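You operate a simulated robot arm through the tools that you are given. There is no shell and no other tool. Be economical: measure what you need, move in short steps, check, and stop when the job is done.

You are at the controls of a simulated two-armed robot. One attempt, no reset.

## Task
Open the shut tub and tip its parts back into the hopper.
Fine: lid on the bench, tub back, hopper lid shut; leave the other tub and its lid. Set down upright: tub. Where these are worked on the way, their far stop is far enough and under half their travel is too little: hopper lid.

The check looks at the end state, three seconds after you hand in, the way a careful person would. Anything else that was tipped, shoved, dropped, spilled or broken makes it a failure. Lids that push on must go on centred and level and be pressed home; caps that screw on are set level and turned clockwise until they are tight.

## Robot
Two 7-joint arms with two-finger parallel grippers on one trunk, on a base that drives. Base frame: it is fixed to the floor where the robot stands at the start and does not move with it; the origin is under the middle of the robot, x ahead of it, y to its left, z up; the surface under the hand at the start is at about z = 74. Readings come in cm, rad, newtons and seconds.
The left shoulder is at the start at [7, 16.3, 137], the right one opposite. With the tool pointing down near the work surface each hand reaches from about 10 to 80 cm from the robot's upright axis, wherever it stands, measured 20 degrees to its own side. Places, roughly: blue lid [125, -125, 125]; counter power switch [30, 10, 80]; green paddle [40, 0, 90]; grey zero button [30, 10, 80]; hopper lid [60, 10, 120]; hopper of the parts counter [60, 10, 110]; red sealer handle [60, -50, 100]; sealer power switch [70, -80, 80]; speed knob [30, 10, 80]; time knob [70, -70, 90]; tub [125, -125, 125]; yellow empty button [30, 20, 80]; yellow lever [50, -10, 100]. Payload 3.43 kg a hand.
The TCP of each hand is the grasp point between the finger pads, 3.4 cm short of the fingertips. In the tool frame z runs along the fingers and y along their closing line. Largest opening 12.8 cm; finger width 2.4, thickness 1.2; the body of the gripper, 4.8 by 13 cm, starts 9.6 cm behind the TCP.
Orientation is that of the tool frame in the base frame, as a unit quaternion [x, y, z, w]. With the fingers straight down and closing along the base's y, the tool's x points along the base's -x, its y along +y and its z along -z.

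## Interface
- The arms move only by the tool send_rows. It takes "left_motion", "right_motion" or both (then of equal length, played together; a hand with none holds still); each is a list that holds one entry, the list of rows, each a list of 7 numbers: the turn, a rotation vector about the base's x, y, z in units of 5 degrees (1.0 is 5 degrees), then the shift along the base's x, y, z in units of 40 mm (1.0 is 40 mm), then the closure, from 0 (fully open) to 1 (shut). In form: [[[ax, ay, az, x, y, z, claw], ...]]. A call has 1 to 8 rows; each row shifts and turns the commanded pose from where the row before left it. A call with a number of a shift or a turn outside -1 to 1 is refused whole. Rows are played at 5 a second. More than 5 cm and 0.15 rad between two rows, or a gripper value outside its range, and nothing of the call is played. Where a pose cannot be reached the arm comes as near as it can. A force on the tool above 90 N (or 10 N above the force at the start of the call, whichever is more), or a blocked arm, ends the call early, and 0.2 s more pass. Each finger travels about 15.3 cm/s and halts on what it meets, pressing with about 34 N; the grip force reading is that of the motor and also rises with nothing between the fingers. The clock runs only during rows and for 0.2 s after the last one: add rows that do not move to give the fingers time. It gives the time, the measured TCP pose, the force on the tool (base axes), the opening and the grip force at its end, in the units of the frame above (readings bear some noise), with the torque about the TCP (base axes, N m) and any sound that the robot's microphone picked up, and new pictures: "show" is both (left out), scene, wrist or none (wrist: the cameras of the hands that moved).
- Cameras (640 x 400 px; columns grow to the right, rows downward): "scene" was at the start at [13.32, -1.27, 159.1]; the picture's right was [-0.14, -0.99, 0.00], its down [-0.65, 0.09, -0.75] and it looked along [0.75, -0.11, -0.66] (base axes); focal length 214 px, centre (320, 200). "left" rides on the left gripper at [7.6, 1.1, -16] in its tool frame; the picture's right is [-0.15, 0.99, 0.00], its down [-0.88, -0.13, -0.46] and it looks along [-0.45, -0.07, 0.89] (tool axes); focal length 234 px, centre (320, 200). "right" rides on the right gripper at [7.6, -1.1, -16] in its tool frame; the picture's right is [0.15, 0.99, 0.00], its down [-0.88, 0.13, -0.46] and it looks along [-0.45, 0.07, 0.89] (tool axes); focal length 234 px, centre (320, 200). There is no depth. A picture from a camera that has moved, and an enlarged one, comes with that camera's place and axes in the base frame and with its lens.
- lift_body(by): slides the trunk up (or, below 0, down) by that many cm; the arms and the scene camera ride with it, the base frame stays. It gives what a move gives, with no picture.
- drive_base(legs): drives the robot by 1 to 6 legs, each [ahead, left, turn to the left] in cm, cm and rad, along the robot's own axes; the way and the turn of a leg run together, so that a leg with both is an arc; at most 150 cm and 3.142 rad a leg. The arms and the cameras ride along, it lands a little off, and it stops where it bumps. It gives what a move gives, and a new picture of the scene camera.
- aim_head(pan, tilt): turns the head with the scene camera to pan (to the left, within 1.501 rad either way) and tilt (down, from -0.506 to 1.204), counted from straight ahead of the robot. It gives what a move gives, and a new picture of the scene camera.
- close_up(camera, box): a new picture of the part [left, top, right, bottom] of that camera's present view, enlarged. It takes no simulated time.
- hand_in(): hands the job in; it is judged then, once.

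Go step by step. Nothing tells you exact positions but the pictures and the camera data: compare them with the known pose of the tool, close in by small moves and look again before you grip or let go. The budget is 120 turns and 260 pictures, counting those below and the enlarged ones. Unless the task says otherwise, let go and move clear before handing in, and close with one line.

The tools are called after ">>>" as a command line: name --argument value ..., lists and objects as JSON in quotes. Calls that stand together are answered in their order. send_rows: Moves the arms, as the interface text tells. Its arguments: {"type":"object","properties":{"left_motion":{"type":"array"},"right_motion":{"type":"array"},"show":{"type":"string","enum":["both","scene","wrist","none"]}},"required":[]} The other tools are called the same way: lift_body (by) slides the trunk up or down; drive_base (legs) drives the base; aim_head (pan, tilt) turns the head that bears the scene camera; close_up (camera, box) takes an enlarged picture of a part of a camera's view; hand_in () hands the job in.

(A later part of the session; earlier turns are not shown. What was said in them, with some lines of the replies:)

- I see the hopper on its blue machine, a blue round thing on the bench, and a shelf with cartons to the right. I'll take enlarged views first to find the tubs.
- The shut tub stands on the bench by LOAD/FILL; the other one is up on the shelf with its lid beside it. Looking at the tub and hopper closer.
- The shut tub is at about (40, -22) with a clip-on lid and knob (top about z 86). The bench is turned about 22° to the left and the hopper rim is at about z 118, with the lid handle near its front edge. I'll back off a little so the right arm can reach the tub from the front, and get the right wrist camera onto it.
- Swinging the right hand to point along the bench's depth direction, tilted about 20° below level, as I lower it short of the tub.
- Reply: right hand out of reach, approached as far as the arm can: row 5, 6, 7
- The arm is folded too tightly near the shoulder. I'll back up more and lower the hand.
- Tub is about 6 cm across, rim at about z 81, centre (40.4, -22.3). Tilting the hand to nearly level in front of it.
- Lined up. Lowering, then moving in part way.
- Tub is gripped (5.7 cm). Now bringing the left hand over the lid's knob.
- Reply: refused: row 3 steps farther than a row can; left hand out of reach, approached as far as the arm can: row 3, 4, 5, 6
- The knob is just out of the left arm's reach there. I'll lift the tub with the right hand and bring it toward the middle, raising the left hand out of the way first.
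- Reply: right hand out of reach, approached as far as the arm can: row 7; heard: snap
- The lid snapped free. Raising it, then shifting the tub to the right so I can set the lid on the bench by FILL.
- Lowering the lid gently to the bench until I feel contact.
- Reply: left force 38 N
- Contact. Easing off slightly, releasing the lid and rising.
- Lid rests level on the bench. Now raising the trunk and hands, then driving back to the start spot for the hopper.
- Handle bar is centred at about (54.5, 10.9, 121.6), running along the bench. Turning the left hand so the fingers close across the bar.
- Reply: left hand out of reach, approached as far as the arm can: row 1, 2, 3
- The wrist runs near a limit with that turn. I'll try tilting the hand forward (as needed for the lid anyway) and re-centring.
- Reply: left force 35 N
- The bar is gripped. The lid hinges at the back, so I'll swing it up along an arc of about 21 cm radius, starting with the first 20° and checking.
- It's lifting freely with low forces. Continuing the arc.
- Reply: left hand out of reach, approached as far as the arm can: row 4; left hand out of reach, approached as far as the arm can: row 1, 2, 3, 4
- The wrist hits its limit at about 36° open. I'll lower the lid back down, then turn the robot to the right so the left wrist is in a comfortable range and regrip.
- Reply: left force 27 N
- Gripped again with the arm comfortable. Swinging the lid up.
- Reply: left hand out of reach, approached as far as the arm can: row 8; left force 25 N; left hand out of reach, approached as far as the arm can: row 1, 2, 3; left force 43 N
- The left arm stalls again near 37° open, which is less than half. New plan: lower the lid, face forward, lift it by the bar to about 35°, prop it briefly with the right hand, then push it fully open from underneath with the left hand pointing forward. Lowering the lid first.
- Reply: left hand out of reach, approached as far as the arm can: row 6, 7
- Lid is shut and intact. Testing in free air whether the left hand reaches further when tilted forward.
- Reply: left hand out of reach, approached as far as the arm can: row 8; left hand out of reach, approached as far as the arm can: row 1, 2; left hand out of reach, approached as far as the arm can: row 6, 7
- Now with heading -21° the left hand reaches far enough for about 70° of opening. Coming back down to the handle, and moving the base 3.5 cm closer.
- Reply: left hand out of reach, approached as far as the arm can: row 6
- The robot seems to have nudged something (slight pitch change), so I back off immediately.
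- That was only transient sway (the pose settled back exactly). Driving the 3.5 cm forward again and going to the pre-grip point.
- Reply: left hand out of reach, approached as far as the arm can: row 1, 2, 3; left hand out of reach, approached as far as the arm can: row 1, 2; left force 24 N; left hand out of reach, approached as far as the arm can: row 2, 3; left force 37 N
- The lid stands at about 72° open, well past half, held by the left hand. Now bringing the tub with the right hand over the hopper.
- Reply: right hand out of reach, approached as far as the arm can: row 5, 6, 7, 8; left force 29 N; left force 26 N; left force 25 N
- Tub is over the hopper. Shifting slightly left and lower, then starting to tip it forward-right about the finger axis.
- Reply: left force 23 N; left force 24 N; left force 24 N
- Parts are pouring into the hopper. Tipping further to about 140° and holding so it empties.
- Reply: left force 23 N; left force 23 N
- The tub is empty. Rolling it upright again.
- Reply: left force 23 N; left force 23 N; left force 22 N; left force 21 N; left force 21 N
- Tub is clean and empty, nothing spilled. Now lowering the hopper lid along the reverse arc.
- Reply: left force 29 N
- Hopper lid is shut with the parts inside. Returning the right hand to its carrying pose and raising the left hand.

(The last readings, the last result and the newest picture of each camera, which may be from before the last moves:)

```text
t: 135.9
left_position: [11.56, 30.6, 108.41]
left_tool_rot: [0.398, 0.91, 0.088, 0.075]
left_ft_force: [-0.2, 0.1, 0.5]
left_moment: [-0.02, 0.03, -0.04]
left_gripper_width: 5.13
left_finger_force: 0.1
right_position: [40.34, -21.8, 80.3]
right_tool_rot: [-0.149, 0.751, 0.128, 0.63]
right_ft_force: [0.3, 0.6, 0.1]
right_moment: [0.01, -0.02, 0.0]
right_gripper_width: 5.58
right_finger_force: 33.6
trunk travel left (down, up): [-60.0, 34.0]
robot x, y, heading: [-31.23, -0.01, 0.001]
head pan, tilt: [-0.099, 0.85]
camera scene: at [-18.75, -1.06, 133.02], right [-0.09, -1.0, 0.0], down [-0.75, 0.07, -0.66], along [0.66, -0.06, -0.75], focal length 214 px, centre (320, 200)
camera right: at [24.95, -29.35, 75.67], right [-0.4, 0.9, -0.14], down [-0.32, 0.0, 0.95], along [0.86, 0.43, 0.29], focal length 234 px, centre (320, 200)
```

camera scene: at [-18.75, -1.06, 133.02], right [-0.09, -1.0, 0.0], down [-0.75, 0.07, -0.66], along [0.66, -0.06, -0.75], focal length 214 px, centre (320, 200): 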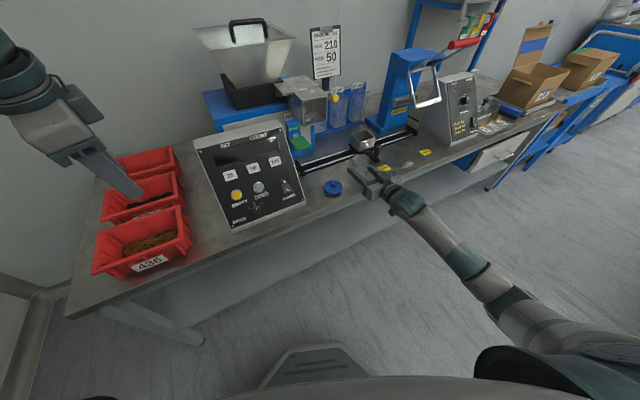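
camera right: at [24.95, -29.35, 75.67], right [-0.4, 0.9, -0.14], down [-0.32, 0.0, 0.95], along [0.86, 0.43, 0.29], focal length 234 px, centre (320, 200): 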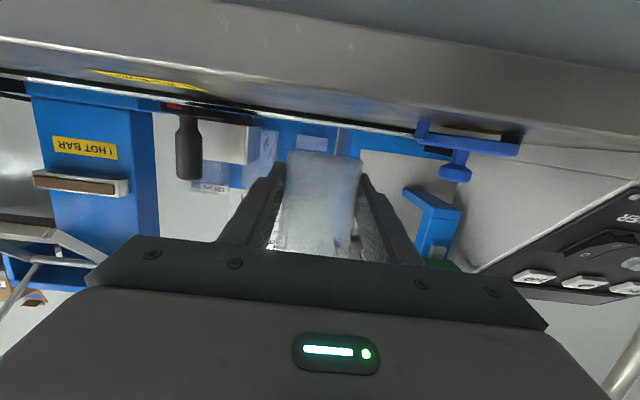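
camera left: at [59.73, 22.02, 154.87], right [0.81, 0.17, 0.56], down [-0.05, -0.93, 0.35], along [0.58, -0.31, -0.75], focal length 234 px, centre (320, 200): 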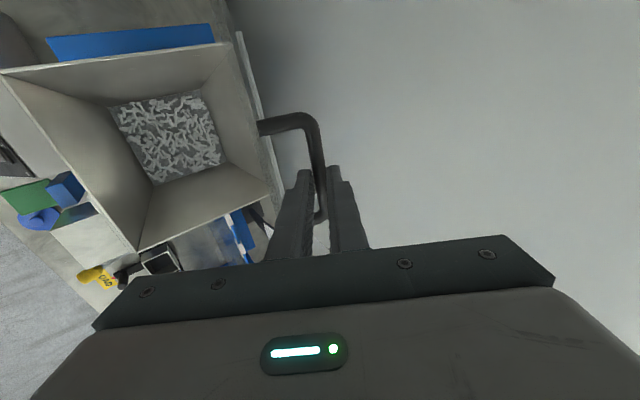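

>>> send_rows --right_motion '[[[0, 0, 0, -0.05, -0.05, -0.4, 1], [0, 0, 0, 0, 0, -0.25, 1], [0, 0, 0, 0, 0, -0.08, 1], [0, 0, 0, 0, 0, -0.05, 1], [0, 0, 0, 0, 0, 0, 1]]]' --show "wrist"

>>> close_up --camera "scene" --box '[300, 130, 428, 210]'

```text
t: 137.2
left_position: [11.63, 30.48, 108.55]
left_tool_rot: [0.398, 0.91, 0.089, 0.076]
left_ft_force: [-0.6, -0.4, 0.1]
left_moment: [0.01, 0.02, 0.03]
left_gripper_width: 5.13
left_finger_force: 0.0
right_position: [39.98, -22.08, 77.1]
right_tool_rot: [-0.148, 0.753, 0.127, 0.628]
right_ft_force: [-0.9, -0.4, -0.1]
right_moment: [0.03, 0.01, -0.01]
right_gripper_width: 5.6
right_finger_force: 33.9
trunk travel left (down, up): [-60.0, 34.0]
robot x, y, heading: [-31.73, -0.13, 0.009]
head pan, tilt: [-0.099, 0.85]
camera right: at [24.57, -29.57, 72.52], right [-0.4, 0.9, -0.14], down [-0.32, 0.0, 0.95], along [0.86, 0.43, 0.29], focal length 234 px, centre (320, 200)
```

right: 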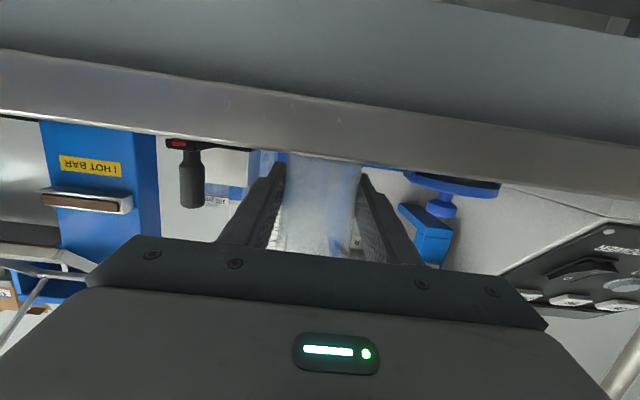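

```text
5.00 times, centred on (364, 170) of scene
camera zoom: at [-18.74, -1.06, 133.02], right [-0.09, -1.0, 0.0], down [-0.75, 0.07, -0.66], along [0.66, -0.06, -0.75], focal length 1072 px, centre (100, 350)
```

zoom: 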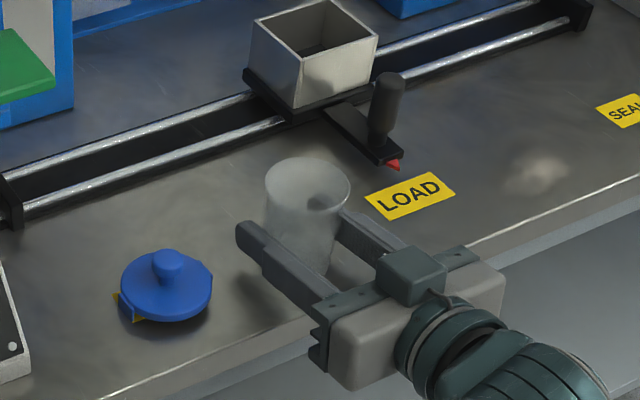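

>>> send_rows --right_motion '[[[0, 0, 0, 0, 0, -0.04, 1], [0, 0, 0, 0, 0, -0.04, 1], [0, 0, 0, 0, 0, -0.04, 1], [0, 0, 0, 0, 0, 0, 1]]]' --show "none"

```text
t: 138.2
left_position: [11.54, 30.57, 108.5]
left_tool_rot: [0.397, 0.91, 0.088, 0.075]
left_ft_force: [0.2, -1.8, -0.2]
left_moment: [0.01, 0.01, 0.0]
left_gripper_width: 5.13
left_finger_force: 0.1
right_position: [39.94, -22.14, 76.95]
right_tool_rot: [-0.149, 0.752, 0.128, 0.629]
right_ft_force: [0.4, 0.1, 9.9]
right_moment: [0.04, 0.17, -0.02]
right_gripper_width: 5.58
right_finger_force: 34.0
trunk travel left (down, up): [-60.0, 34.0]
robot x, y, heading: [-31.55, 0.11, 0.005]
head pan, tilt: [-0.099, 0.85]
```

Contact at 10 N. Opening slowly and backing straight out.

>>> send_rows --right_motion '[[[0, 0, 0, 0, 0, 0, 0.55], [0, 0, 0, 0, 0, 0, 0.5], [0, 0, 0, 0, 0, 0, 0.4], [0, 0, 0, 0, 0, 0, 0.3], [0, 0, 0, -0.23, -0.094, 0.03, 0.3], [0, 0, 0, -0.46, -0.19, 0.08, 0.3], [0, 0, 0, -0.46, -0.19, 0.08, 0.3], [0, 0, 0, -0.46, -0.19, 0.08, 0.3]]]' --show "wrist"

>>> close_up --camera "scene" --box '[300, 130, 428, 210]'

```text
t: 139.9
left_position: [11.54, 30.53, 108.47]
left_tool_rot: [0.398, 0.91, 0.089, 0.075]
left_ft_force: [0.0, 0.0, 0.2]
left_moment: [-0.01, 0.01, 0.01]
left_gripper_width: 5.09
left_finger_force: 0.0
right_position: [33.4, -24.79, 77.65]
right_tool_rot: [-0.149, 0.752, 0.128, 0.63]
right_ft_force: [-0.3, 0.0, -0.5]
right_moment: [-0.02, -0.01, -0.01]
right_gripper_width: 8.96
right_finger_force: 0.0
trunk travel left (down, up): [-60.0, 34.0]
robot x, y, heading: [-31.59, -0.01, 0.007]
head pan, tilt: [-0.099, 0.85]
camera right: at [18.04, -32.4, 72.99], right [-0.4, 0.9, -0.14], down [-0.32, 0.0, 0.95], along [0.86, 0.43, 0.29], focal length 234 px, centre (320, 200)
```

right: 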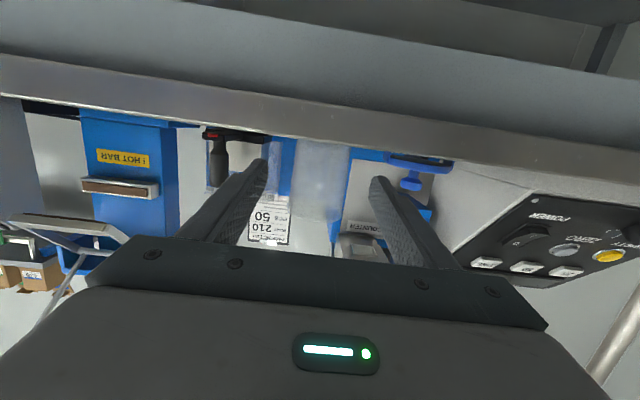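

```text
5.00 times, centred on (364, 170) of scene
camera zoom: at [-18.81, -1.09, 133.03], right [-0.09, -1.0, 0.0], down [-0.75, 0.07, -0.66], along [0.66, -0.06, -0.75], focal length 1072 px, centre (100, 350)
```

zoom: 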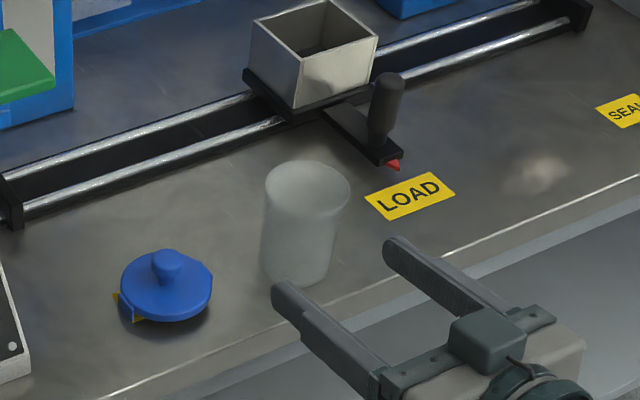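

>>> send_rows --right_motion '[[[0, 0, 0, -0.6, -0.24, 0.2, 0.3], [0, 0, 0, -0.5, -0.3, 0.4, 0.3], [0, 0, 0, -0.2, -0.4, 0.8, 0.3], [0, 0, 0, 0, -0.4, 0.8, 0.3]]]' --show "scene"

>>> close_up --camera "scene" --box '[190, 0, 420, 210]'

```text
t: 140.9
left_position: [11.57, 30.52, 108.44]
left_tool_rot: [0.398, 0.91, 0.088, 0.075]
left_ft_force: [-1.0, -0.8, 0.1]
left_moment: [0.01, 0.01, 0.0]
left_gripper_width: 5.12
left_finger_force: 0.0
right_position: [27.95, -30.3, 86.95]
right_tool_rot: [-0.148, 0.752, 0.127, 0.629]
right_ft_force: [-0.4, -0.2, -1.3]
right_moment: [-0.02, -0.01, -0.01]
right_gripper_width: 8.95
right_finger_force: 0.0
trunk travel left (down, up): [-60.0, 34.0]
robot x, y, heading: [-31.42, -0.16, 0.005]
head pan, tilt: [-0.099, 0.85]
camera scene: at [-18.76, -1.07, 133.02], right [-0.09, -1.0, 0.0], down [-0.75, 0.07, -0.66], along [0.66, -0.06, -0.75], focal length 214 px, centre (320, 200)
```

scene: 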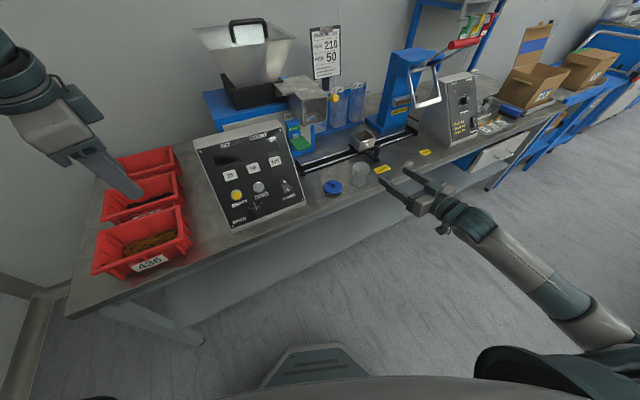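

```text
1.90 times, centred on (305, 105) of scene
camera zoom: at [-18.76, -1.07, 133.02], right [-0.09, -1.0, 0.0], down [-0.75, 0.07, -0.66], along [0.66, -0.06, -0.75], focal length 408 px, centre (349, 381)
```

zoom: 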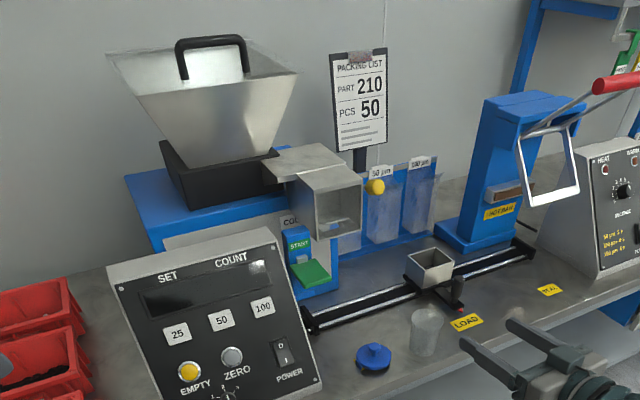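

All looks in order: the hopper lid is shut, the tub stands upright and empty in its old place, its lid is on the bench, and both hands are clear. Handing in.

>>> hand_in

```text
The job is handed in.
```

The parts are back in the hopper with its lid shut. The empty tub stands upright in its old place and its blue lid lies on the bench. I left the other tub and its lid alone. The hopper lid was opened to about 72°, because the left arm could not swing it to the far stop.
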